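You operate a simulated robot arm through the tools that you are given. There is no shell and no other tool. Be economical: measure what you need, move in short steps, check, and stop when the job is done.

The job below is to be done with a simulated robot arm. You get a single attempt, and the scene is never put back.

## Task
Close the three pots and push them back to the rail.
Fine: each lid goes on the pot of its colour.
Where things are to end (x, y in the base frame): yellow pot within 0.03 m of [0.48, -0.51]; grey pot within 0.03 m of [0.28, -0.51]; blue pot within 0.03 m of [0.08, -0.51].

Only the result counts: the job must be done as asked and must still hold three seconds after the hand-in. Knocking over, shifting, dropping, spilling or breaking anything else fails it. Lids that push on must go on centred and level and be pressed home; caps that screw on are set level and turned clockwise until they are tight.

## Robot
A 6-joint arm with a fingered hand, hanging from a carriage that runs on a gantry, over the field with the corners [-2.499, 1.387], [-2.499, -0.093], [0.001, -0.093], [0.001, 1.387] (x, y) and turns from -375 to 313 degrees about z. Base frame: it is fixed where the carriage stands at the start and does not move with it; the origin is on the floor, on the carriage's upright axis, x ahead of it, y to its left, z up; the surface under the hand at the start is at about z = 0.85. Lengths are in m, angles in degrees, forces in N, time in s.
With the tool pointing down near the work surface it reaches from about 0.1 to 0.44 m from the robot's upright axis, wherever it stands. Its first joint turns from -166.0 to 166.0 degrees. Payload 3.7 kg.
The tool frame sits at the grasp point between the pads (the TCP): z along the fingers, y along the line on which they close. The tips reach 0.026 m beyond it. The gripper opens to 0.156 m. The gripper's body begins 0.073 m behind the TCP. The gripper is a hand of 4 fingers: y runs from the thumb to the fingers, the wrist lies at [0, 0, -0.239] in the tool frame, and closing takes about 1.5 s.
Orientation is that of the tool frame in the base frame, as [roll, pitch, yaw] about the fixed x, y, z axes, in that order (R = Rz(yaw) Ry(pitch) Rx(roll)). With the fingers straight down and closing along the base's y, the tool's x points along the base's -x, its y along +y and its z along -z.

## Interface
- The arm moves only by the tool jog_arm. Its arguments are lists of equal length, an entry for each row: "travel": the shift along the base's x, y, z in m, a list of three; "rot": the turn, a rotation vector about the base's x, y, z in degrees, a list of three. In form: {"travel": [[tx, ty, tz], ...], "rot": [[rx, ry, rz], ...]}. A call has 1 to 12 rows; each row shifts and turns the commanded pose from where the row before left it. "claw" is the finger opening in m, from 0 to 0.156, set as the call begins (left out, the last holds). Rows are played at 5 a second. More than 0.05 m and 8.6 degrees between two rows, or a gripper value outside its range, and nothing of the call is played. A pose out of reach is approached as far as the arm can. The call stops where the force on the tool passes 80 N (or 10 N more than at its start, if that is more) or the arm is blocked; 0.2 s more then pass. The fingers move at their own pace (about 0.045 m/s each) and stop on an object; they squeeze with about 27 N. The grip force told is the motor's: it shows also when the fingers shut on nothing. Time passes only in rows, and 0.2 s behind the last, so rows that do not move let the fingers close. It gives the time, the measured TCP pose, the force on the tool (base axes), the opening and the grip force at its end, in the units of the frame above (readings bear some noise), with the torque about the TCP (base axes, N m) and any sound that the robot's microphone picked up, and new pictures: "show" is both (left out), scene, wrist or none.
- Cameras (640 x 400 px; columns grow to the right, rows downward): "scene" is now at [0.2109, -0.0539, 1.7817]; the picture's right is [-0.99, -0.16, 0.00], its down [-0.15, 0.92, -0.36] and it looks along [0.06, -0.36, -0.93] (base axes); focal length 281 px, centre (320, 200). "wrist" rides on the gripper at [0.058, -0.058, -0.091] in the tool frame; the picture's right is [0.71, 0.71, 0.00], its down [-0.53, 0.53, -0.67] and it looks along [-0.47, 0.47, 0.74] (tool axes); focal length 265 px, centre (320, 200). There is no depth. A picture from a camera that has moved, and an enlarged one, comes with that camera's place and axes in the base frame and with its lens.
- raise_lower(by): slides the trunk up (or, below 0, down) by that many m; the arm and the scene camera ride with it, the base frame stays. It gives what a move gives, with no picture.
- drive_base(legs): drives the robot by 1 to 6 legs, each [ahead, left, turn to the left] in m, m and degrees, along the robot's own axes; the way and the turn of a leg run together, so that a leg with both is an arc; at most 1.5 m and 180 degrees a leg. The arm and the cameras ride along, it lands a little off, and it stops where it bumps. It keeps to its track: a leg is cut to what the track allows. It gives what a move gives, and a new picture of the scene camera.
- grasp_type(shape): the hand has 4 fingers and takes this shape, open, in about a second: jaw (thumb against the fingers, like two jaws); tri (thumb and two fingers); tip (a fingertip pinch); poke (one finger out to press); point (the index stretched); flat (the hand flat); cup (the hand cupped); fist (a fist). The gripper value then closes the fingers along that shape, each until it touches; the sizes above hold for jaw. It gives what a move gives, with no picture.
- head_to(pan, tilt): turns the head with the scene camera to pan (to the left, within 155 degrees either way) and tilt (down, from -29 to 69), counted from straight ahead of the robot. It gives what a move gives, and a new picture of the scene camera.
- enlarge(camera, box): a new picture of the part [left, top, right, bottom] of that camera's present view, enlarged. The clock stands still meanwhile.
- job_done(): hands the job in; it is judged then, once.

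Go step by step. Nothing tells you exact positions but the pictures and the camera data: compare them with the known pose of the tool, close in by small moves and look again before you grip or let go. The budget is 120 turns and 260 pictures, counting those below and the enlarged ones. Unless the task says otherwise, let go and move clear before handing in.

The tools are called after "Call:" as name(argument=value, ...) on one line, values as JSON. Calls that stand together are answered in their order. jog_arm: Moves the arm, as the interface text tells. Its arguments: {"type":"object","properties":{"travel":{"type":"array"},"rot":{"type":"array"},"claw":{"type":"number"},"show":{"type":"string","enum":["both","scene","wrist","none"]}},"required":["travel","rot"]} The other tools are called the same way: raise_lower (by) slides the trunk up or down; grasp_type (shape) gives the hand a shape; drive_base (legs) drives the base; head_to (pan, tilt) turns the head that bears the scene camera; enlarge (camera, box) takes an enlarged picture of a part of a camera's view; job_done () hands the job in.

At the start:

```text
t: 0.0
ee_pos: [0.4065, -0.1631, 1.001]
tcp_rot: [180.0, 0.0, 180.0]
force: [-0.2, 0.1, 0.1]
ft_torque: [0.02, 0.0, -0.02]
width: 0.1558
finger_force: 0.1
shape: jaw
trunk travel left (down, up): [-0.632, 0.047]
robot x, y, heading: [0.0011, -0.0025, 0.2]
head pan, tilt: [-80.6, 68.8]
```

scene: 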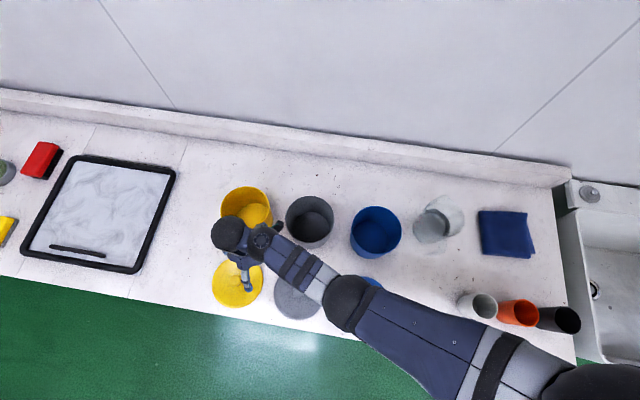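
wrist: 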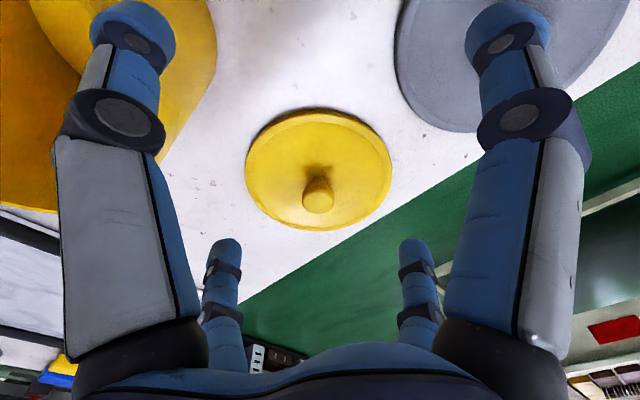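

The yellow, grey and blue pots stand in a row near y≈-0.3, with their lids in front near y≈-0.09. I'll look closer at the lids and pots first.

Call:
enlarge(camera="scene", box=[190, 160, 430, 330])

Call:
enlarge(camera="wrist", box=[200, 80, 440, 250])

```text
2.35 times, centred on (310, 245) of scene
camera zoom: at [0.2109, -0.0539, 1.7817], right [-0.99, -0.16, 0.0], down [-0.15, 0.92, -0.36], along [0.06, -0.36, -0.93], focal length 661 px, centre (344, 94)
```

zoom: 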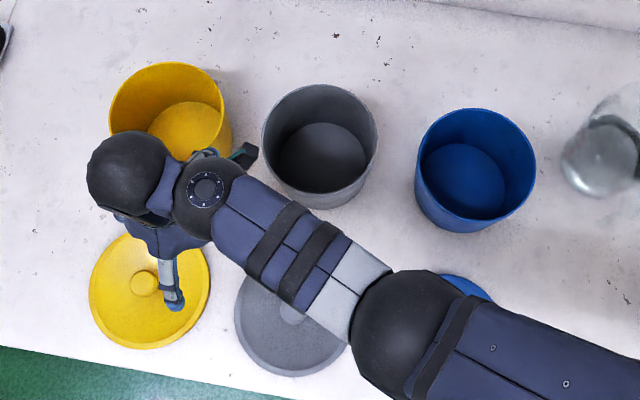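

```text
2.35 times, centred on (320, 165) of wrist
camera zoom: at [0.3493, -0.22, 1.0922], right [-0.71, 0.71, 0.0], down [0.53, 0.53, 0.67], along [0.47, 0.47, -0.74], focal length 624 px, centre (320, 282)
```

zoom: 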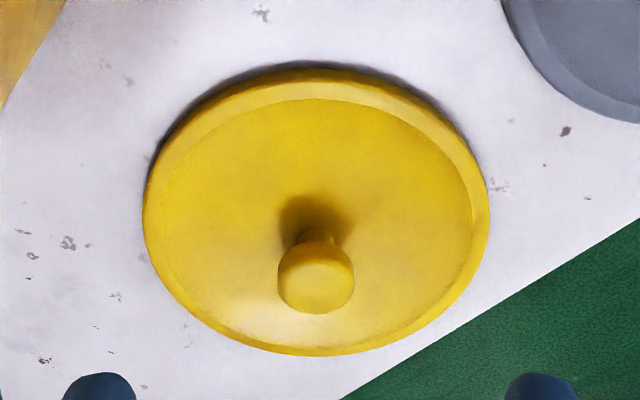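

Lids lie knob-up, about 0.16 m across, with ~0.036 m knobs. I'll lift and swing the arm aside, then drive toward the bench for more reach.

Call:
jog_arm(travel=[[0, 0, 0.045], [0, 0, 0.045], [0, 0, 0.045], [-0.04, 0.03, 0], [-0.04, 0.04, 0], [-0.03, 0.04, 0], [-0.03, 0.04, 0], [-0.03, 0.04, 0]], rot=[[0, 0, 0], [0, 0, 0], [0, 0, 0], [0, 0, 0], [0, 0, 0], [0, 0, 0], [0, 0, 0], [0, 0, 0]], show="both")

```text
refused: row 5 steps farther than a row can; nothing moved
```

Step 5 is slightly too long; shortening it.

Call:
jog_arm(travel=[[0, 0, 0.045], [0, 0, 0.045], [0, 0, 0.045], [-0.03, 0.035, 0], [-0.03, 0.035, 0], [-0.03, 0.035, 0], [-0.03, 0.035, 0], [-0.03, 0.035, 0]], rot=[[0, 0, 0], [0, 0, 0], [0, 0, 0], [0, 0, 0], [0, 0, 0], [0, 0, 0], [0, 0, 0], [0, 0, 0]], show="scene")

```text
t: 1.8
ee_pos: [0.3868, -0.0241, 1.0008]
tcp_rot: [-180.0, 0.0, -180.0]
force: [-0.2, -0.5, -0.6]
ft_torque: [0.05, 0.01, 0.0]
width: 0.1557
finger_force: 0.0
shape: jaw
out of reach, approached as far as the arm can: row 1, 2, 3, 4, 5, 6, 7, 8
trunk travel left (down, up): [-0.632, 0.047]
robot x, y, heading: [0.0003, 0.0004, -0.1]
head pan, tilt: [-80.6, 68.8]
camera scene: at [0.2109, -0.054, 1.7818], right [-0.99, -0.16, 0.0], down [-0.15, 0.92, -0.36], along [0.06, -0.36, -0.93], focal length 281 px, centre (320, 200)
```

scene: 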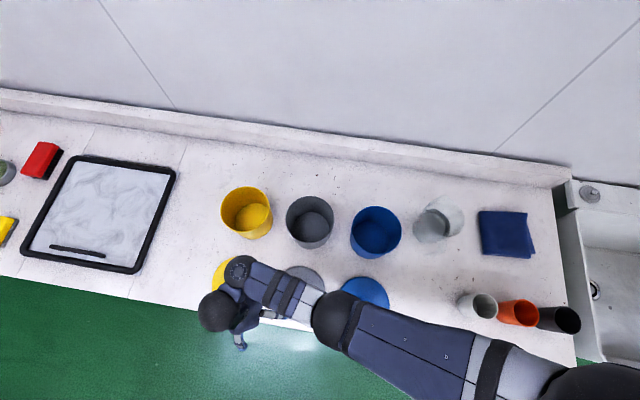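

The arm stopped short in height; I'll check what a small inward move does from here.

Call:
jog_arm(travel=[[-0.02, 0, 0]], rot=[[0, 0, 0]], show="none")

Call:
jog_arm(travel=[[-0.04, 0, 0], [-0.04, 0, 0], [0, 0, 0]], rot=[[0, 0, 0], [0, 0, 0], [0, 0, 0]], show="none")

Call:
jog_arm(travel=[[0, 0, 0.03], [0, 0, 0.03], [0, 0, 0]], rot=[[0, 0, 0], [0, 0, 0], [0, 0, 0]], show="none")

```text
t: 2.2
ee_pos: [0.3735, -0.0248, 0.9932]
tcp_rot: [180.0, 0.0, -180.0]
force: [0.5, 0.6, 0.9]
ft_torque: [-0.03, 0.02, -0.03]
width: 0.1559
finger_force: 0.0
shape: jaw
out of reach, approached as far as the arm can: row 1
trunk travel left (down, up): [-0.632, 0.047]
robot x, y, heading: [-0.0039, -0.0022, 0.1]
head pan, tilt: [-80.6, 68.8]
```

```text
t: 3.0
ee_pos: [0.3028, -0.023, 0.9635]
tcp_rot: [180.0, 0.0, -180.0]
force: [0.1, 0.2, -0.7]
ft_torque: [0.0, -0.01, -0.02]
width: 0.1558
finger_force: 0.1
shape: jaw
out of reach, approached as far as the arm can: row 1, 2
trunk travel left (down, up): [-0.632, 0.047]
robot x, y, heading: [0.0004, -0.003, -0.0]
head pan, tilt: [-80.6, 68.8]
```

```text
t: 3.8
ee_pos: [0.3179, -0.0262, 0.9692]
tcp_rot: [-179.9, 0.1, 179.9]
force: [-0.2, 0.0, -0.2]
ft_torque: [0.04, 0.0, -0.02]
width: 0.1557
finger_force: 0.0
shape: jaw
out of reach, approached as far as the arm can: row 1, 2
trunk travel left (down, up): [-0.632, 0.047]
robot x, y, heading: [0.0024, 0.0018, -0.1]
head pan, tilt: [-80.6, 68.8]
```

The wrist seems confined to a shell about a high shoulder, so lowering the trunk extends my reach. I'll move out above the yellow lid's knob at about (0.48, -0.095).

Call:
jog_arm(travel=[[0.04, -0.017, 0], [0.04, -0.017, 0], [0.04, -0.017, 0], [0.04, -0.017, 0], [0, 0, 0]], rot=[[0, 0, 0], [0, 0, 0], [0, 0, 0], [0, 0, 0], [0, 0, 0]], show="both")

```text
t: 5.0
ee_pos: [0.4791, -0.0925, 0.9864]
tcp_rot: [-179.9, 0.0, 180.0]
force: [0.7, 1.2, 0.6]
ft_torque: [0.0, 0.02, -0.02]
width: 0.1561
finger_force: 0.0
shape: jaw
out of reach, approached as far as the arm can: row 1
trunk travel left (down, up): [-0.632, 0.047]
robot x, y, heading: [0.0001, 0.0005, 0.3]
head pan, tilt: [-80.6, 68.8]
camera scene: at [0.2109, -0.0539, 1.7817], right [-0.99, -0.16, 0.0], down [-0.15, 0.92, -0.36], along [0.06, -0.36, -0.93], focal length 281 px, centre (320, 200)
camera wrist: at [0.4213, -0.1489, 1.078], right [-0.71, 0.71, 0.0], down [0.53, 0.53, 0.67], along [0.47, 0.47, -0.74], focal length 265 px, centre (320, 200)
```

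scene: 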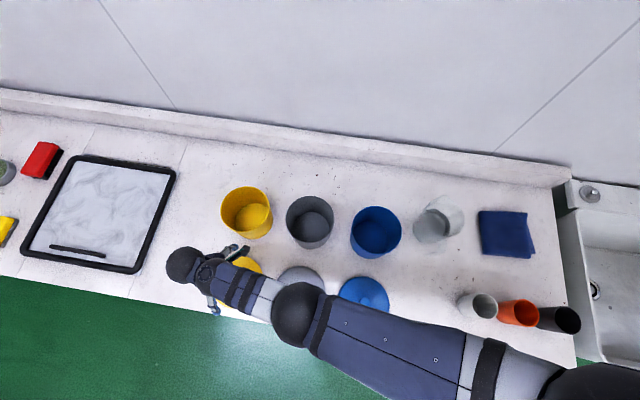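
wrist: 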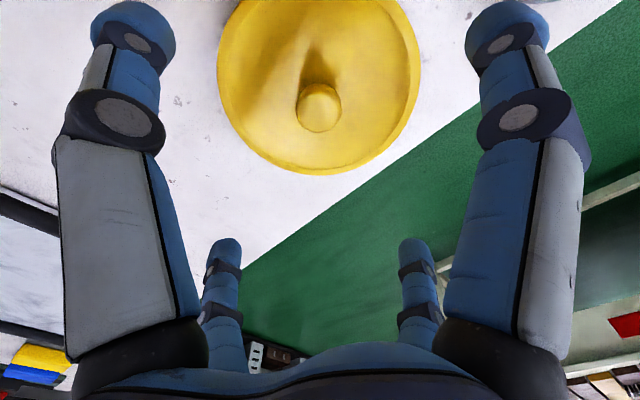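

Triangulated, the yellow knob top is about (0.474, -0.097, 0.900). I'll partly close the fingers and come down above it.

Call:
jog_arm(travel=[[-0.005, -0.0045, 0], [0, 0, -0.02], [0, 0, -0.02], [0, 0, -0.02], [0, 0, 0]], rot=[[0, 0, 0], [0, 0, 0], [0, 0, 0], [0, 0, 0], [0, 0, 0]], claw=0.08, show="both")

```text
t: 6.2
ee_pos: [0.4605, -0.0957, 0.9385]
tcp_rot: [-179.9, 0.1, 180.0]
force: [-0.6, -0.9, -0.6]
ft_torque: [0.02, -0.02, 0.01]
width: 0.0806
finger_force: 0.0
shape: jaw
out of reach, approached as far as the arm can: row 3, 4
trunk travel left (down, up): [-0.632, 0.047]
robot x, y, heading: [0.0, -0.0013, -0.2]
head pan, tilt: [-80.6, 68.8]
camera scene: at [0.2109, -0.0539, 1.7817], right [-0.99, -0.16, 0.0], down [-0.15, 0.92, -0.36], along [0.06, -0.36, -0.93], focal length 281 px, centre (320, 200)
camera wrist: at [0.4008, -0.152, 1.0305], right [-0.71, 0.71, 0.0], down [0.53, 0.53, 0.67], along [0.47, 0.47, -0.74], focal length 265 px, centre (320, 200)
```

scene: 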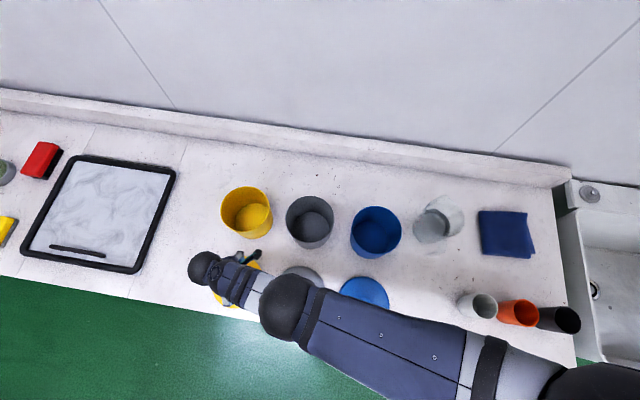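
wrist: 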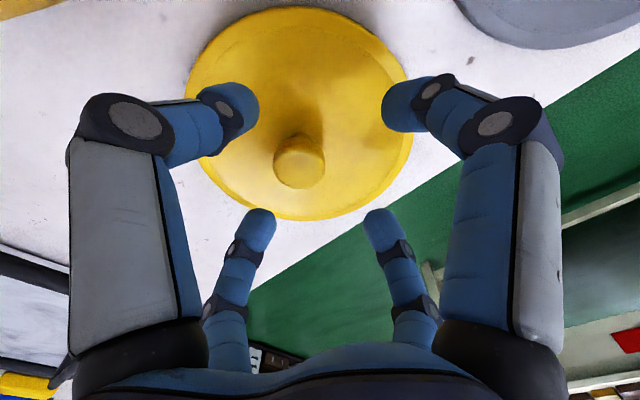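

The knob re-measures at (0.472, -0.098). The arm is at its outer limit here, so I'll lower the trunk and re-centre.

Call:
raise_lower(by=-0.03)

Call:
jog_arm(travel=[[0.006, -0.001, 0], [0.006, -0.001, 0], [0, 0, 0]], rot=[[0, 0, 0], [0, 0, 0], [0, 0, 0]], show="wrist")

```text
t: 7.0
ee_pos: [0.4591, -0.0954, 0.9085]
tcp_rot: [-179.9, 0.0, 180.0]
force: [-0.7, -0.2, -0.7]
ft_torque: [-0.01, 0.03, 0.0]
width: 0.0806
finger_force: 0.0
shape: jaw
trunk travel left (down, up): [-0.602, 0.077]
robot x, y, heading: [-0.0031, 0.0038, -0.3]
head pan, tilt: [-80.6, 68.8]
```

```text
t: 7.8
ee_pos: [0.4647, -0.0938, 0.9152]
tcp_rot: [-180.0, -0.1, 180.0]
force: [0.8, 0.0, 0.7]
ft_torque: [-0.03, -0.03, 0.0]
width: 0.0808
finger_force: 0.1
shape: jaw
out of reach, approached as far as the arm can: row 1, 2
trunk travel left (down, up): [-0.602, 0.077]
robot x, y, heading: [0.0021, 0.001, 0.1]
head pan, tilt: [-80.6, 68.8]
camera wrist: at [0.4055, -0.1519, 1.0062], right [-0.71, 0.71, 0.0], down [0.53, 0.53, 0.67], along [0.47, 0.47, -0.74], focal length 265 px, centre (320, 200)
```

wrist: 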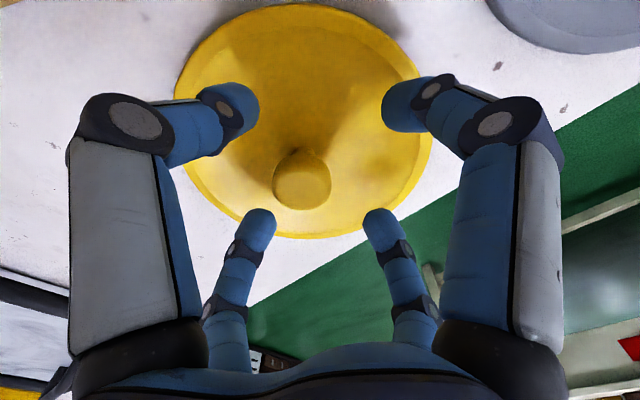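

Still on the outer limit; I'll lift the arm while dropping the trunk to gain slack.

Call:
jog_arm(travel=[[0, 0, 0.04], [0, 0, 0.03], [0.008, -0.003, 0], [0, 0, 0]], rot=[[0, 0, 0], [0, 0, 0], [0, 0, 0], [0, 0, 0]], show="none")

Call:
raise_lower(by=-0.07)

Call:
jog_arm(travel=[[0, 0, 0]], rot=[[0, 0, 0]], show="both")

```text
t: 8.8
ee_pos: [0.4707, -0.0987, 0.9837]
tcp_rot: [-180.0, 0.0, -179.9]
force: [-0.4, 0.3, -0.5]
ft_torque: [0.01, 0.01, -0.04]
width: 0.0803
finger_force: 0.0
shape: jaw
trunk travel left (down, up): [-0.602, 0.077]
robot x, y, heading: [0.0003, 0.0012, -0.0]
head pan, tilt: [-80.6, 68.8]
```

```text
t: 9.8
ee_pos: [0.4724, -0.0989, 0.9132]
tcp_rot: [-180.0, 0.0, -179.9]
force: [-0.2, -0.1, 0.3]
ft_torque: [-0.01, 0.03, 0.0]
width: 0.0804
finger_force: 0.0
shape: jaw
trunk travel left (down, up): [-0.532, 0.147]
robot x, y, heading: [-0.003, 0.0011, -0.2]
head pan, tilt: [-80.6, 68.8]
```

```text
t: 10.2
ee_pos: [0.4714, -0.099, 0.9128]
tcp_rot: [180.0, 0.0, 179.9]
force: [-0.8, -0.3, -0.7]
ft_torque: [0.03, -0.04, 0.02]
width: 0.0805
finger_force: 0.0
shape: jaw
trunk travel left (down, up): [-0.532, 0.147]
robot x, y, heading: [0.0008, -0.002, -0.1]
head pan, tilt: [-80.6, 68.8]
camera scene: at [0.2109, -0.0539, 1.6817], right [-0.99, -0.16, 0.0], down [-0.15, 0.92, -0.36], along [0.06, -0.36, -0.93], focal length 281 px, centre (320, 200)
camera wrist: at [0.4131, -0.1558, 1.0055], right [-0.71, 0.71, 0.0], down [0.53, 0.53, 0.67], along [0.47, 0.47, -0.74], focal length 265 px, centre (320, 200)
```

scene: 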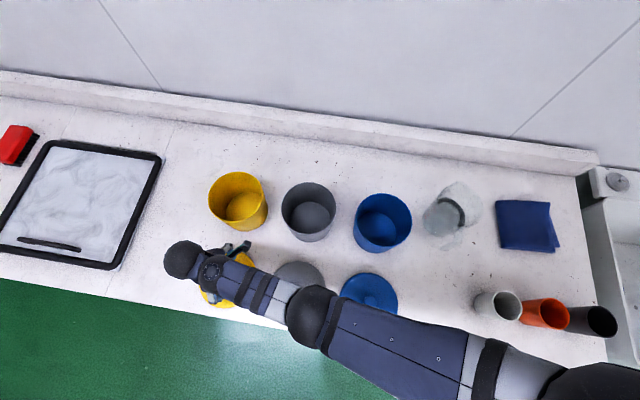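
wrist: 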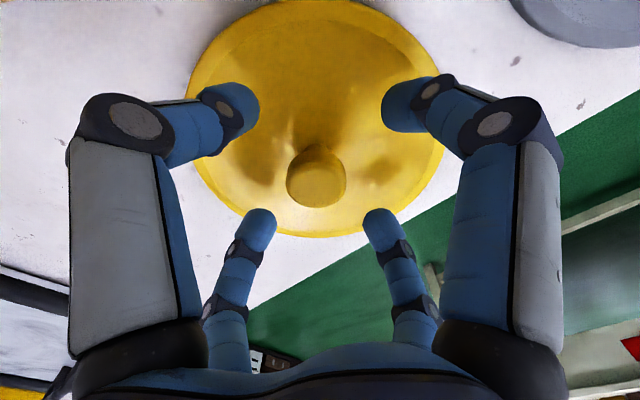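

The knob is centred under the TCP. I'll go down 0.02 m and check force before closing.

Call:
jog_arm(travel=[[0, -0.001, -0.01], [0, 0, -0.006], [0, 0, -0.004], [0, 0, 0]], rot=[[0, 0, 0], [0, 0, 0], [0, 0, 0], [0, 0, 0]], show="wrist")

```text
t: 11.2
ee_pos: [0.4722, -0.1012, 0.8946]
tcp_rot: [180.0, -0.1, 180.0]
force: [-0.5, -0.4, 0.8]
ft_torque: [0.05, 0.0, 0.01]
width: 0.0803
finger_force: 0.1
shape: jaw
trunk travel left (down, up): [-0.532, 0.147]
robot x, y, heading: [0.002, 0.0005, -0.0]
head pan, tilt: [-80.6, 68.8]
camera wrist: at [0.4132, -0.1574, 0.9856], right [-0.71, 0.71, 0.0], down [0.53, 0.53, 0.67], along [0.47, 0.47, -0.74], focal length 265 px, centre (320, 200)
```

wrist: 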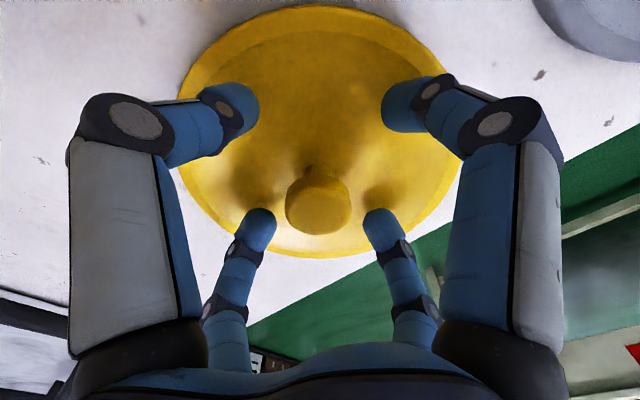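

Good alignment. A touch lower, then close on the knob.

Call:
jog_arm(travel=[[0, 0, -0.004], [0, 0, 0]], rot=[[0, 0, 0], [0, 0, 0]], show="none")

Call:
jog_arm(travel=[[0, 0, 0], [0, 0, 0], [0, 0, 0], [0, 0, 0], [0, 0, 0], [0, 0, 0], [0, 0, 0]], rot=[[0, 0, 0], [0, 0, 0], [0, 0, 0], [0, 0, 0], [0, 0, 0], [0, 0, 0], [0, 0, 0]], claw=0.0, show="wrist")

```text
t: 11.8
ee_pos: [0.4722, -0.1004, 0.8909]
tcp_rot: [-179.9, 0.0, -180.0]
force: [-0.6, 0.1, 0.1]
ft_torque: [0.02, -0.04, 0.01]
width: 0.0805
finger_force: 0.0
shape: jaw
trunk travel left (down, up): [-0.532, 0.147]
robot x, y, heading: [-0.0012, -0.0022, 0.4]
head pan, tilt: [-80.6, 68.8]
```

```text
t: 13.4
ee_pos: [0.4729, -0.1001, 0.8905]
tcp_rot: [-180.0, 0.1, -179.9]
force: [0.0, 0.0, 2.0]
ft_torque: [0.16, -0.01, -0.03]
width: 0.0128
finger_force: 27.2
shape: jaw
trunk travel left (down, up): [-0.532, 0.147]
robot x, y, heading: [0.0004, -0.0014, 0.0]
head pan, tilt: [-80.6, 68.8]
camera wrist: at [0.4137, -0.157, 0.982], right [-0.71, 0.71, 0.0], down [0.53, 0.53, 0.67], along [0.47, 0.47, -0.74], focal length 265 px, centre (320, 200)
```

wrist: 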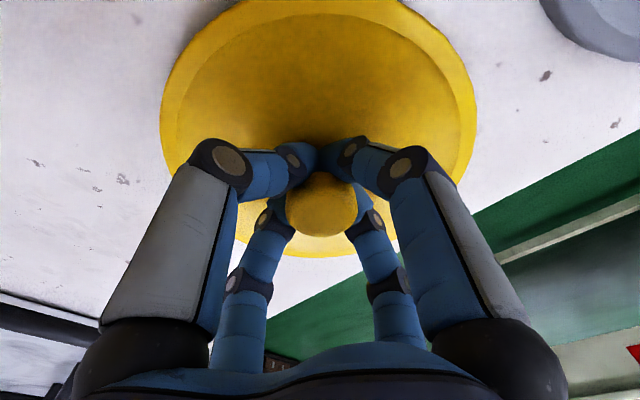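

The fingers closed on the knob's neck. I'll lift with the trunk and check that the lid follows level.

Call:
raise_lower(by=0.12)

Call:
jog_arm(travel=[[0, 0, 0]], rot=[[0, 0, 0]], show="both")

Call:
enlarge(camera="scene", box=[200, 170, 420, 300])

```text
t: 14.9
ee_pos: [0.4722, -0.101, 1.0098]
tcp_rot: [-180.0, 0.1, 180.0]
force: [0.9, -0.2, -0.6]
ft_torque: [0.04, 0.02, -0.01]
width: 0.013
finger_force: 27.3
shape: jaw
trunk travel left (down, up): [-0.652, 0.027]
robot x, y, heading: [-0.0005, 0.003, 0.0]
head pan, tilt: [-80.6, 68.8]
```

```text
t: 15.3
ee_pos: [0.4725, -0.1001, 1.0098]
tcp_rot: [180.0, -0.1, -180.0]
force: [-0.2, -0.1, -0.5]
ft_torque: [0.0, 0.01, -0.02]
width: 0.013
finger_force: 27.5
shape: jaw
trunk travel left (down, up): [-0.652, 0.027]
robot x, y, heading: [-0.0004, 0.0007, 0.2]
head pan, tilt: [-80.6, 68.8]
camera scene: at [0.2108, -0.0539, 1.8017], right [-0.99, -0.16, 0.0], down [-0.15, 0.92, -0.36], along [0.06, -0.36, -0.93], focal length 281 px, centre (320, 200)
camera wrist: at [0.4135, -0.157, 1.1018], right [-0.71, 0.71, 0.0], down [0.53, 0.53, 0.67], along [0.47, 0.47, -0.74], focal length 265 px, centre (320, 200)
```

scene: 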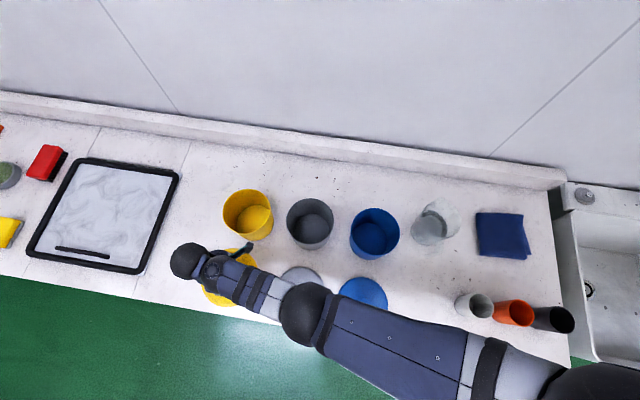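
wrist: 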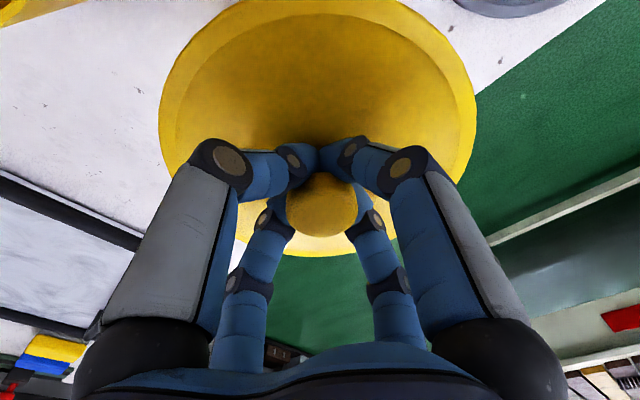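

```text
2.91 times, centred on (310, 235) of scene
camera zoom: at [0.2108, -0.0539, 1.8017], right [-0.99, -0.16, 0.0], down [-0.15, 0.92, -0.36], along [0.06, -0.36, -0.93], focal length 817 px, centre (349, 98)
```

zoom: 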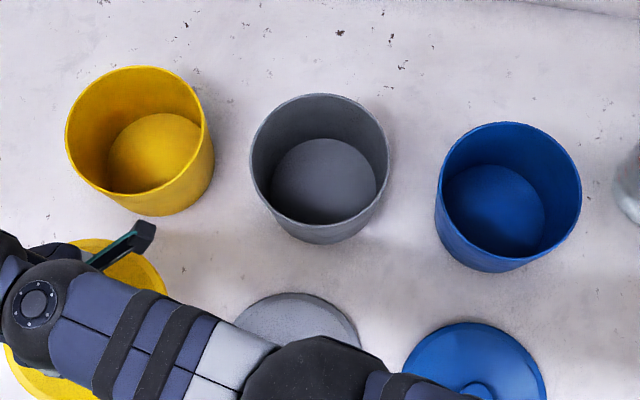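

The lid hangs level in the grip. From the scene view I put the pots' rims at about (0.48, -0.31), (0.28, -0.305) and (0.08, -0.30), top z≈0.965. I'll raise it and sidestep so the wrist camera can see the yellow pot's rim.

Call:
jog_arm(travel=[[0, 0, 0.02], [0, 0, 0.02], [-0.02, -0.04, 0], [-0.02, -0.04, 0], [-0.01, -0.02, 0], [0, 0, 0]], rot=[[0, 0, 0], [0, 0, 0], [0, 0, 0], [0, 0, 0], [0, 0, 0], [0, 0, 0]], show="both")

```text
t: 16.7
ee_pos: [0.4207, -0.2012, 1.0498]
tcp_rot: [-180.0, 0.0, 180.0]
force: [0.5, 0.6, -0.1]
ft_torque: [0.01, -0.01, 0.0]
width: 0.013
finger_force: 26.6
shape: jaw
trunk travel left (down, up): [-0.652, 0.027]
robot x, y, heading: [0.0026, 0.0045, -0.0]
head pan, tilt: [-80.6, 68.8]
camera scene: at [0.2108, -0.0538, 1.8017], right [-0.99, -0.16, 0.0], down [-0.15, 0.92, -0.36], along [0.06, -0.36, -0.93], focal length 281 px, centre (320, 200)
camera wrist: at [0.3614, -0.258, 1.1423], right [-0.71, 0.71, 0.0], down [0.53, 0.53, 0.67], along [0.47, 0.47, -0.74], focal length 265 px, centre (320, 200)
```

scene: 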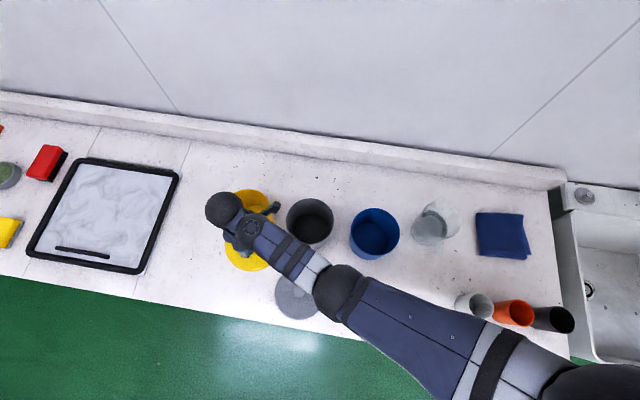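
wrist: 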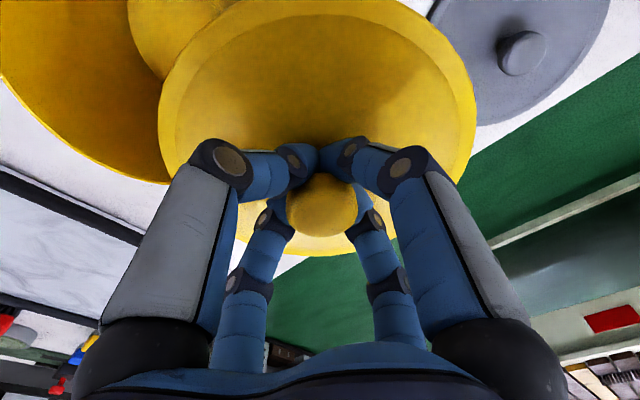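

The yellow pot's rim shows at top left; enlarging to measure it.

Call:
enlarge(camera="wrist", box=[0, 0, 320, 200])

```text
2.00 times, centred on (160, 100) of wrist
camera zoom: at [0.3614, -0.258, 1.1423], right [-0.71, 0.71, 0.0], down [0.53, 0.53, 0.67], along [0.47, 0.47, -0.74], focal length 531 px, centre (640, 400)
```

zoom: 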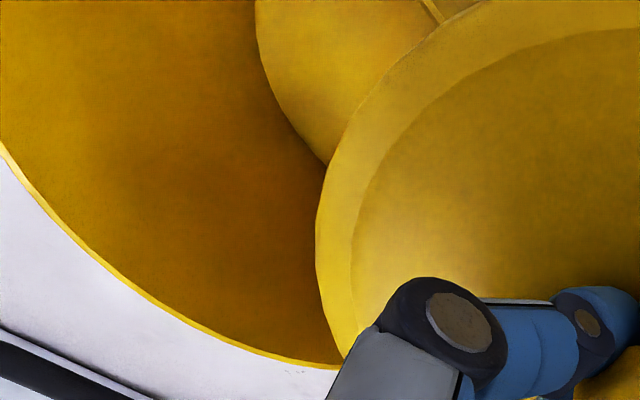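

I'll cross-check the scene camera against the grey lid, which both cameras see.

Call:
enlarge(camera="scene", box=[200, 180, 440, 330])

Call:
enlarge(camera="wrist", box=[400, 0, 640, 150])

```text
2.67 times, centred on (320, 255) of scene
camera zoom: at [0.2108, -0.0538, 1.8017], right [-0.99, -0.16, 0.0], down [-0.15, 0.92, -0.36], along [0.06, -0.36, -0.93], focal length 749 px, centre (320, 53)
```

zoom: 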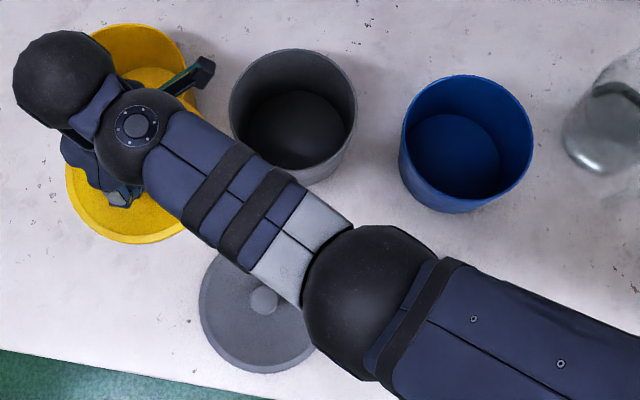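

```text
2.67 times, centred on (520, 75) of wrist
camera zoom: at [0.3614, -0.258, 1.1423], right [-0.71, 0.71, 0.0], down [0.53, 0.53, 0.67], along [0.47, 0.47, -0.74], focal length 708 px, centre (-213, 533)
```

zoom: 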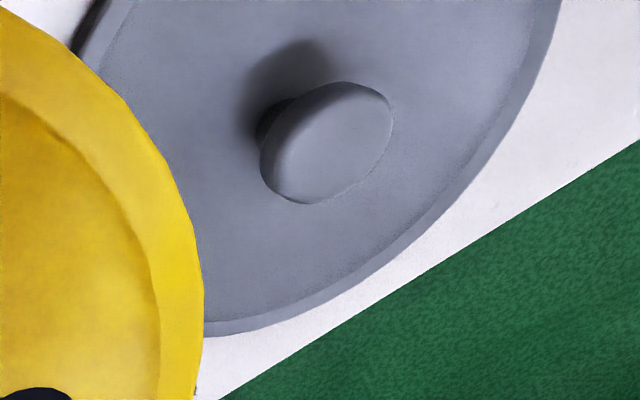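

Both cameras agree if the scene focal length is really ~3% larger: yellow pot rim about (0.473, -0.298, z≈0.985). I'll carry the lid over it.

Call:
jog_arm(travel=[[0.0174, -0.0323, 0], [0.0174, -0.0323, 0], [0.0175, -0.0322, 0], [0, 0, 0]], rot=[[0, 0, 0], [0, 0, 0], [0, 0, 0], [0, 0, 0]], show="wrist")

Call:
enlarge(camera="scene", box=[170, 140, 330, 240])

```text
t: 17.7
ee_pos: [0.452, -0.2859, 1.0563]
tcp_rot: [-179.9, 0.0, -180.0]
force: [-0.1, 0.1, -0.7]
ft_torque: [-0.02, 0.01, 0.03]
width: 0.013
finger_force: 26.9
shape: jaw
out of reach, approached as far as the arm can: row 3
trunk travel left (down, up): [-0.652, 0.027]
robot x, y, heading: [0.0016, -0.0014, 0.1]
head pan, tilt: [-80.6, 68.8]
camera wrist: at [0.3933, -0.3425, 1.1488], right [-0.71, 0.71, 0.0], down [0.53, 0.53, 0.67], along [0.47, 0.47, -0.74], focal length 265 px, centre (320, 200)
```

wrist: 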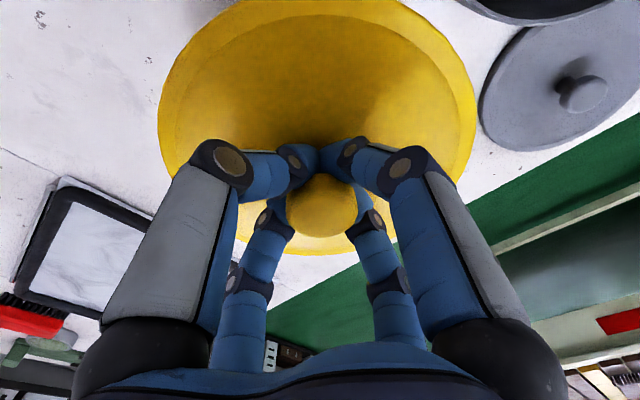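

```text
4.00 times, centred on (250, 190) of scene
camera zoom: at [0.2108, -0.0538, 1.8017], right [-0.99, -0.16, 0.0], down [-0.15, 0.92, -0.36], along [0.06, -0.36, -0.93], focal length 1124 px, centre (600, 240)
```

zoom: 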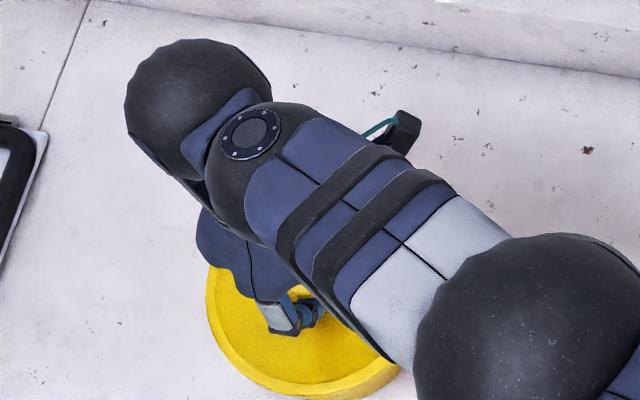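

Outer limit again; I'll raise the arm and drop the trunk in exchange, then finish the move.

Call:
jog_arm(travel=[[0, 0, 0.04], [0, 0, 0.04], [0, 0, 0.03], [0, 0, 0]], rot=[[0, 0, 0], [0, 0, 0], [0, 0, 0], [0, 0, 0]], show="none")

Call:
raise_lower(by=-0.1)

```text
t: 18.7
ee_pos: [0.4517, -0.2864, 1.1677]
tcp_rot: [180.0, 0.0, -180.0]
force: [0.3, -0.2, -0.4]
ft_torque: [-0.02, 0.0, 0.02]
width: 0.0129
finger_force: 27.2
shape: jaw
trunk travel left (down, up): [-0.652, 0.027]
robot x, y, heading: [0.0002, -0.0018, -0.0]
head pan, tilt: [-80.6, 68.8]
```

```text
t: 20.1
ee_pos: [0.4531, -0.2864, 1.0666]
tcp_rot: [-179.9, 0.0, 180.0]
force: [0.2, -0.6, 0.5]
ft_torque: [-0.01, 0.02, 0.0]
width: 0.0132
finger_force: 26.9
shape: jaw
trunk travel left (down, up): [-0.552, 0.127]
robot x, y, heading: [-0.0017, 0.0022, 0.1]
head pan, tilt: [-80.6, 68.8]
```

Call:
jog_arm(travel=[[0.011, -0.006, 0], [0.01, -0.006, 0], [0, 0, -0.01], [0, 0, 0]], rot=[[0, 0, 0], [0, 0, 0], [0, 0, 0], [0, 0, 0]], show="wrist")

Call:
enlarge(camera="scene", box=[150, 130, 310, 230])

```text
t: 21.1
ee_pos: [0.474, -0.2979, 1.0579]
tcp_rot: [180.0, 0.0, -179.9]
force: [0.4, -0.4, -0.4]
ft_torque: [0.02, 0.01, 0.02]
width: 0.0126
finger_force: 26.7
shape: jaw
trunk travel left (down, up): [-0.552, 0.127]
robot x, y, heading: [0.0025, 0.0024, 0.0]
head pan, tilt: [-80.6, 68.8]
camera wrist: at [0.4148, -0.3548, 1.1499], right [-0.71, 0.71, 0.0], down [0.53, 0.53, 0.67], along [0.47, 0.47, -0.74], focal length 265 px, centre (320, 200)
```

wrist: 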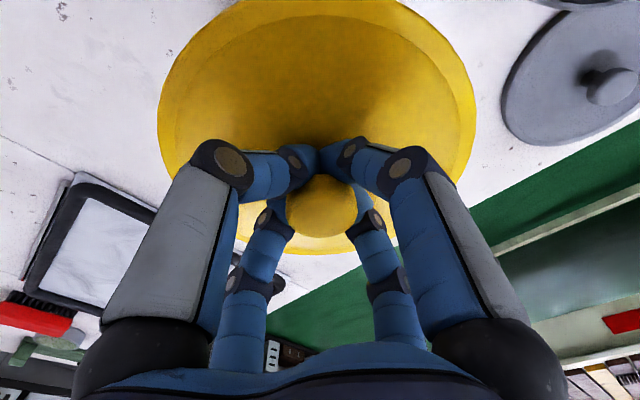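

```text
4.00 times, centred on (230, 180) of scene
camera zoom: at [0.2108, -0.0538, 1.7017], right [-0.99, -0.16, 0.0], down [-0.15, 0.92, -0.36], along [0.06, -0.36, -0.93], focal length 1124 px, centre (680, 280)
```

zoom: 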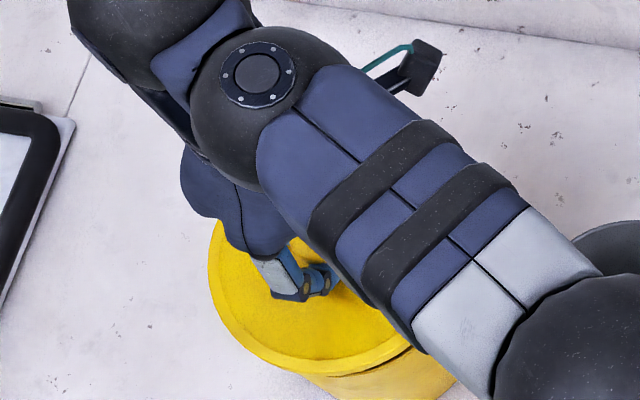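

The pot shows beneath the lid, roughly in place. I'll lower until nearly touching, then compare edges.

Call:
jog_arm(travel=[[0, 0, -0.01], [0, 0, -0.01], [0, 0, 0]], rot=[[0, 0, 0], [0, 0, 0], [0, 0, 0]], show="none")

Call:
enlarge(camera="scene", box=[190, 180, 270, 230])

```text
t: 21.9
ee_pos: [0.4737, -0.2975, 1.038]
tcp_rot: [179.9, 0.0, 179.9]
force: [0.4, -0.4, 0.1]
ft_torque: [0.02, 0.01, -0.04]
width: 0.0131
finger_force: 27.6
shape: jaw
trunk travel left (down, up): [-0.552, 0.127]
robot x, y, heading: [-0.0031, 0.0007, -0.0]
head pan, tilt: [-80.6, 68.8]
```

```text
8.00 times, centred on (230, 205) of scene
camera zoom: at [0.2108, -0.0538, 1.7017], right [-0.99, -0.16, 0.0], down [-0.15, 0.92, -0.36], along [0.06, -0.36, -0.93], focal length 2247 px, centre (1040, 160)
```

zoom: 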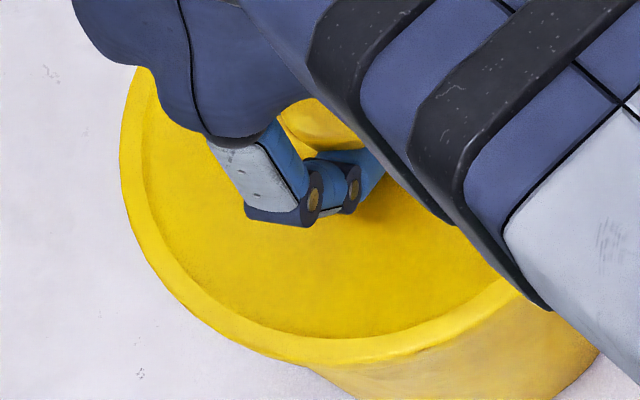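

Clearance is small now. I'll lower in millimetre steps and read force/torque for off-centre contact.

Call:
jog_arm(travel=[[0, 0, -0.004], [0, 0, -0.004], [0, 0, 0]], rot=[[0, 0, 0], [0, 0, 0], [0, 0, 0]], show="none")

Call:
jog_arm(travel=[[0, 0, -0.003], [0, 0, 0]], rot=[[0, 0, 0], [0, 0, 0]], show="none")

Call:
jog_arm(travel=[[0, 0, -0.003], [0, 0, 0]], rot=[[0, 0, 0], [0, 0, 0]], show="none")

```text
t: 22.7
ee_pos: [0.4742, -0.2975, 1.0306]
tcp_rot: [180.0, 0.0, 180.0]
force: [0.4, 0.7, -1.1]
ft_torque: [0.02, 0.01, 0.01]
width: 0.0128
finger_force: 26.6
shape: jaw
trunk travel left (down, up): [-0.552, 0.127]
robot x, y, heading: [-0.0035, -0.001, 0.2]
head pan, tilt: [-80.6, 68.8]
```

```text
t: 23.3
ee_pos: [0.4742, -0.2981, 1.0272]
tcp_rot: [180.0, -0.1, 180.0]
force: [1.3, 0.3, -0.2]
ft_torque: [0.02, 0.0, 0.01]
width: 0.013
finger_force: 27.1
shape: jaw
trunk travel left (down, up): [-0.552, 0.127]
robot x, y, heading: [-0.0015, 0.0006, -0.2]
head pan, tilt: [-80.6, 68.8]
```

```text
t: 23.9
ee_pos: [0.4729, -0.2997, 1.0228]
tcp_rot: [-180.0, 0.0, 180.0]
force: [-0.2, 0.0, -0.9]
ft_torque: [0.01, -0.02, 0.03]
width: 0.0128
finger_force: 27.4
shape: jaw
trunk travel left (down, up): [-0.552, 0.127]
robot x, y, heading: [-0.002, -0.0002, -0.1]
head pan, tilt: [-80.6, 68.8]
```

Call:
jog_arm(travel=[[0, 0, -0.003], [0, 0, 0]], rot=[[0, 0, 0], [0, 0, 0]], show="none")

Call:
jog_arm(travel=[[0, 0, -0.003], [0, 0, 0]], rot=[[0, 0, 0], [0, 0, 0]], show="none")

Call:
enlarge(camera="scene", box=[190, 180, 290, 240])

```text
t: 24.5
ee_pos: [0.4742, -0.2987, 1.0207]
tcp_rot: [-179.9, 0.1, -180.0]
force: [0.6, 0.0, -0.9]
ft_torque: [-0.02, 0.03, 0.0]
width: 0.0129
finger_force: 26.7
shape: jaw
trunk travel left (down, up): [-0.552, 0.127]
robot x, y, heading: [0.0016, -0.0006, -0.2]
head pan, tilt: [-80.6, 68.8]
```

```text
t: 25.1
ee_pos: [0.4732, -0.2986, 1.0176]
tcp_rot: [-179.8, 0.0, -180.0]
force: [-0.5, 0.3, 2.9]
ft_torque: [0.13, -0.23, -0.01]
width: 0.013
finger_force: 26.9
shape: jaw
trunk travel left (down, up): [-0.552, 0.127]
robot x, y, heading: [-0.0017, -0.0014, -0.1]
head pan, tilt: [-80.6, 68.8]
```

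```text
6.40 times, centred on (240, 210) of scene
camera zoom: at [0.2109, -0.0539, 1.7018], right [-0.99, -0.16, 0.0], down [-0.15, 0.92, -0.36], along [0.06, -0.36, -0.93], focal length 1798 px, centre (832, 136)
```

zoom: 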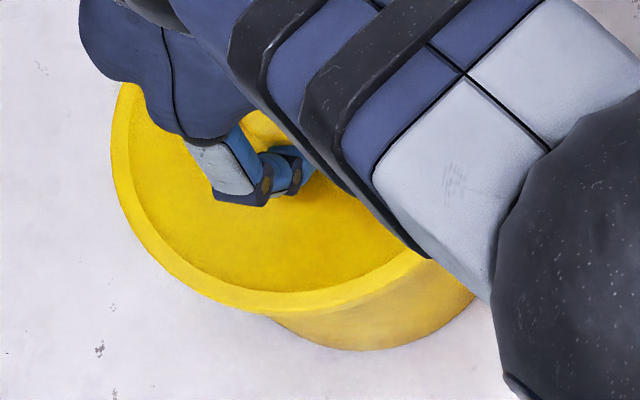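

First contact: 2.9 N, with torque placing it at the lid's (+x,+y) edge. The pot outline also suggests it's a couple of mm further in +x, so I'll nudge that way and retry.

Call:
jog_arm(travel=[[0, 0, 0.002], [0.003, 0.0017, 0], [0, 0, 0], [0, 0, -0.003], [0, 0, 0]], rot=[[0, 0, 0], [0, 0, 0], [0, 0, 0], [0, 0, 0], [0, 0, 0]], show="none")

Call:
jog_arm(travel=[[0, 0, -0.002], [0, 0, 0]], rot=[[0, 0, 0], [0, 0, 0]], show="none")

```text
t: 26.3
ee_pos: [0.477, -0.2943, 1.017]
tcp_rot: [180.0, -0.1, -180.0]
force: [-0.3, 0.4, -0.3]
ft_torque: [-0.02, 0.02, -0.01]
width: 0.0132
finger_force: 27.0
shape: jaw
trunk travel left (down, up): [-0.552, 0.127]
robot x, y, heading: [0.006, -0.0017, 0.1]
head pan, tilt: [-80.6, 68.8]
```

```text
t: 26.9
ee_pos: [0.4766, -0.2954, 1.0159]
tcp_rot: [-180.0, 0.0, -180.0]
force: [0.0, 0.3, 0.8]
ft_torque: [0.09, 0.0, 0.04]
width: 0.0131
finger_force: 27.2
shape: jaw
trunk travel left (down, up): [-0.552, 0.127]
robot x, y, heading: [0.0008, -0.0006, -0.2]
head pan, tilt: [-80.6, 68.8]
```

Call:
jog_arm(travel=[[0, 0.002, 0], [0, 0, -0.002], [0, 0, 0]], rot=[[0, 0, 0], [0, 0, 0], [0, 0, 0]], show="none")

Call:
jog_arm(travel=[[0, 0, -0.002], [0, 0, 0]], rot=[[0, 0, 0], [0, 0, 0]], show="none")

```text
t: 27.7
ee_pos: [0.478, -0.295, 1.0139]
tcp_rot: [-179.9, 0.1, 179.9]
force: [-1.9, 1.8, 17.4]
ft_torque: [0.25, -0.12, 0.02]
width: 0.0131
finger_force: 26.9
shape: jaw
trunk travel left (down, up): [-0.552, 0.127]
robot x, y, heading: [-0.002, 0.0008, -0.0]
head pan, tilt: [-80.6, 68.8]
```

```text
t: 28.3
ee_pos: [0.478, -0.2958, 1.014]
tcp_rot: [-179.8, 0.3, 180.0]
force: [-11.4, 6.9, 45.7]
ft_torque: [0.46, 0.05, -0.06]
width: 0.0138
finger_force: 26.6
shape: jaw
trunk travel left (down, up): [-0.552, 0.127]
robot x, y, heading: [-0.0017, 0.0004, 0.1]
head pan, tilt: [-80.6, 68.8]
```

Now 46 N nearly centred (torque arm ~1 cm), so the lid may be engaged. Let me look at levelness.

Call:
enlarge(camera="scene", box=[190, 180, 290, 240])

Call:
enlarge(camera="wrist", box=[140, 0, 500, 225])

```text
6.40 times, centred on (240, 210) of scene
camera zoom: at [0.2113, -0.0541, 1.7024], right [-0.99, -0.16, 0.0], down [-0.15, 0.92, -0.36], along [0.06, -0.36, -0.93], focal length 1798 px, centre (832, 136)
```

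zoom: 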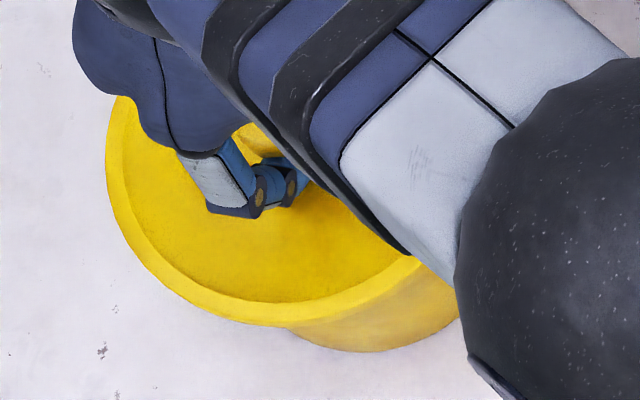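

```text
1.78 times, centred on (320, 112) of wrist
camera zoom: at [0.4195, -0.352, 1.1054], right [-0.71, 0.71, 0.0], down [0.52, 0.53, 0.67], along [0.47, 0.47, -0.74], focal length 472 px, centre (320, 356)
```

zoom: 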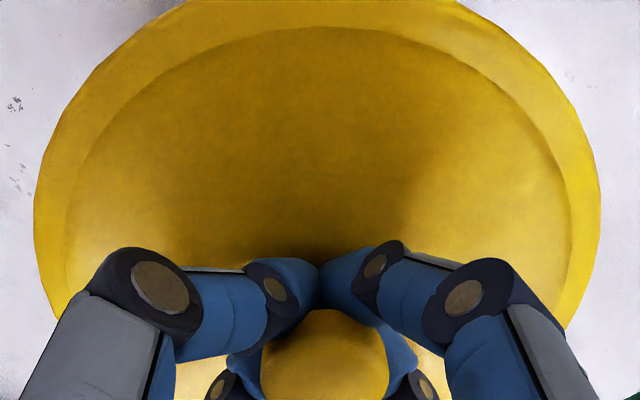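

The contact is balanced, so the lid rests stably. I'll ease the load, release, lift clear, and look at it unobstructed.

Call:
jog_arm(travel=[[0, 0, 0.003], [0, 0, 0]], rot=[[0, 0, 0], [0, 0, 0]], show="none")

Call:
jog_arm(travel=[[0, 0, 0], [0, 0, 0], [0, 0, 0], [0, 0, 0], [0, 0, 0]], rot=[[0, 0, 0], [0, 0, 0], [0, 0, 0], [0, 0, 0], [0, 0, 0]], claw=0.08, show="wrist")

```text
t: 28.9
ee_pos: [0.4781, -0.2948, 1.0132]
tcp_rot: [-179.9, 0.1, -180.0]
force: [-1.5, 0.6, 22.1]
ft_torque: [0.24, -0.21, 0.03]
width: 0.0139
finger_force: 26.6
shape: jaw
trunk travel left (down, up): [-0.552, 0.127]
robot x, y, heading: [-0.0003, -0.0017, -0.0]
head pan, tilt: [-80.6, 68.8]
```

```text
t: 30.1
ee_pos: [0.4782, -0.2942, 1.0138]
tcp_rot: [-179.9, 0.2, 180.0]
force: [0.8, 5.0, 23.1]
ft_torque: [-0.34, -0.11, 0.05]
width: 0.071
finger_force: 0.0
shape: jaw
trunk travel left (down, up): [-0.552, 0.127]
robot x, y, heading: [-0.0033, 0.0036, 0.2]
head pan, tilt: [-80.6, 68.8]
camera wrist: at [0.4197, -0.3511, 1.1061], right [-0.71, 0.71, 0.0], down [0.52, 0.53, 0.67], along [0.47, 0.47, -0.74], focal length 265 px, centre (320, 200)
```

wrist: 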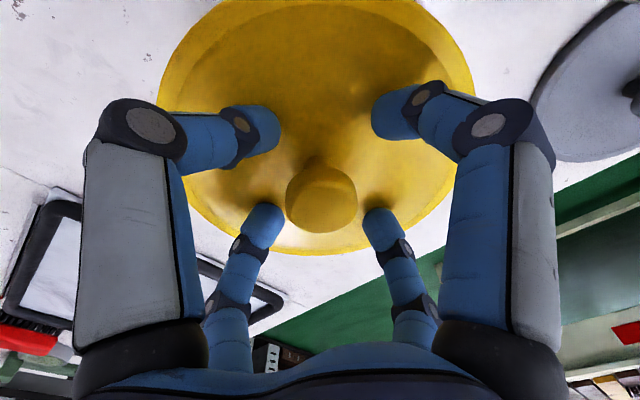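

Released; the finger tips are resting on the lid top. Raising and moving aside.

Call:
jog_arm(travel=[[0, 0, 0.02], [0, 0, 0.04], [0, 0, 0.03]], rot=[[0, 0, 0], [0, 0, 0], [0, 0, 0]], show="none")

Call:
jog_arm(travel=[[0, 0.045, 0], [0, 0.045, 0], [0, 0.045, 0], [0, 0.045, 0], [0, 0.045, 0]], rot=[[0, 0, 0], [0, 0, 0], [0, 0, 0], [0, 0, 0], [0, 0, 0]], show="scene")

Call:
enlarge(camera="scene", box=[170, 130, 330, 230])

```text
t: 30.9
ee_pos: [0.478, -0.2951, 1.1025]
tcp_rot: [-180.0, 0.0, 180.0]
force: [0.1, 0.1, 0.3]
ft_torque: [0.01, -0.01, 0.0]
width: 0.0796
finger_force: 0.1
shape: jaw
trunk travel left (down, up): [-0.552, 0.127]
robot x, y, heading: [-0.0019, -0.0026, 0.1]
head pan, tilt: [-80.6, 68.8]
```

```text
t: 32.1
ee_pos: [0.4935, -0.0723, 1.0879]
tcp_rot: [179.9, 0.0, -180.0]
force: [0.2, 0.1, 0.5]
ft_torque: [0.02, 0.0, 0.04]
width: 0.0794
finger_force: 0.0
shape: jaw
out of reach, approached as far as the arm can: row 3, 4, 5
trunk travel left (down, up): [-0.552, 0.127]
robot x, y, heading: [-0.001, 0.0012, 0.1]
head pan, tilt: [-80.6, 68.8]
camera scene: at [0.2108, -0.054, 1.7017], right [-0.99, -0.16, 0.0], down [-0.15, 0.92, -0.36], along [0.06, -0.36, -0.93], focal length 281 px, centre (320, 200)
```

scene: 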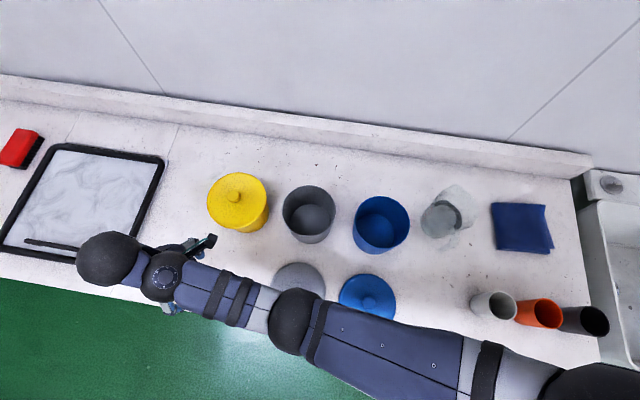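

```text
4.00 times, centred on (250, 180) of scene
camera zoom: at [0.2108, -0.054, 1.7017], right [-0.99, -0.16, 0.0], down [-0.15, 0.92, -0.36], along [0.06, -0.36, -0.93], focal length 1124 px, centre (600, 280)
```

zoom: 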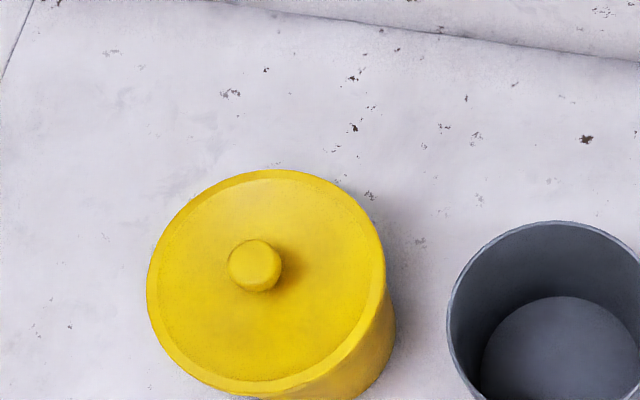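

The lid sits on the pot looking concentric. Enlarging the seam.

Call:
enlarge(camera="scene", box=[198, 185, 278, 235])

```text
8.00 times, centred on (238, 210) of scene
camera zoom: at [0.2108, -0.054, 1.7017], right [-0.99, -0.16, 0.0], down [-0.15, 0.92, -0.36], along [0.06, -0.36, -0.93], focal length 2247 px, centre (976, 120)
```

zoom: 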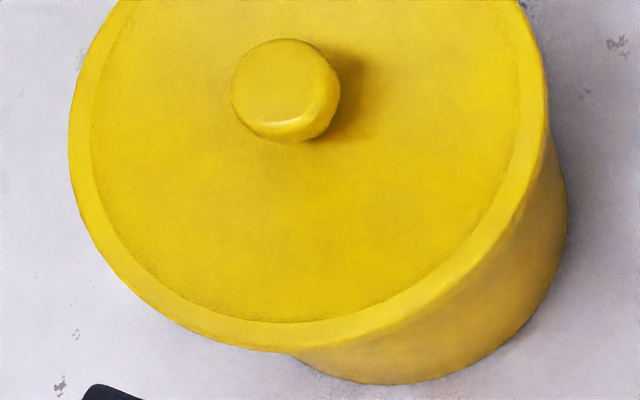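

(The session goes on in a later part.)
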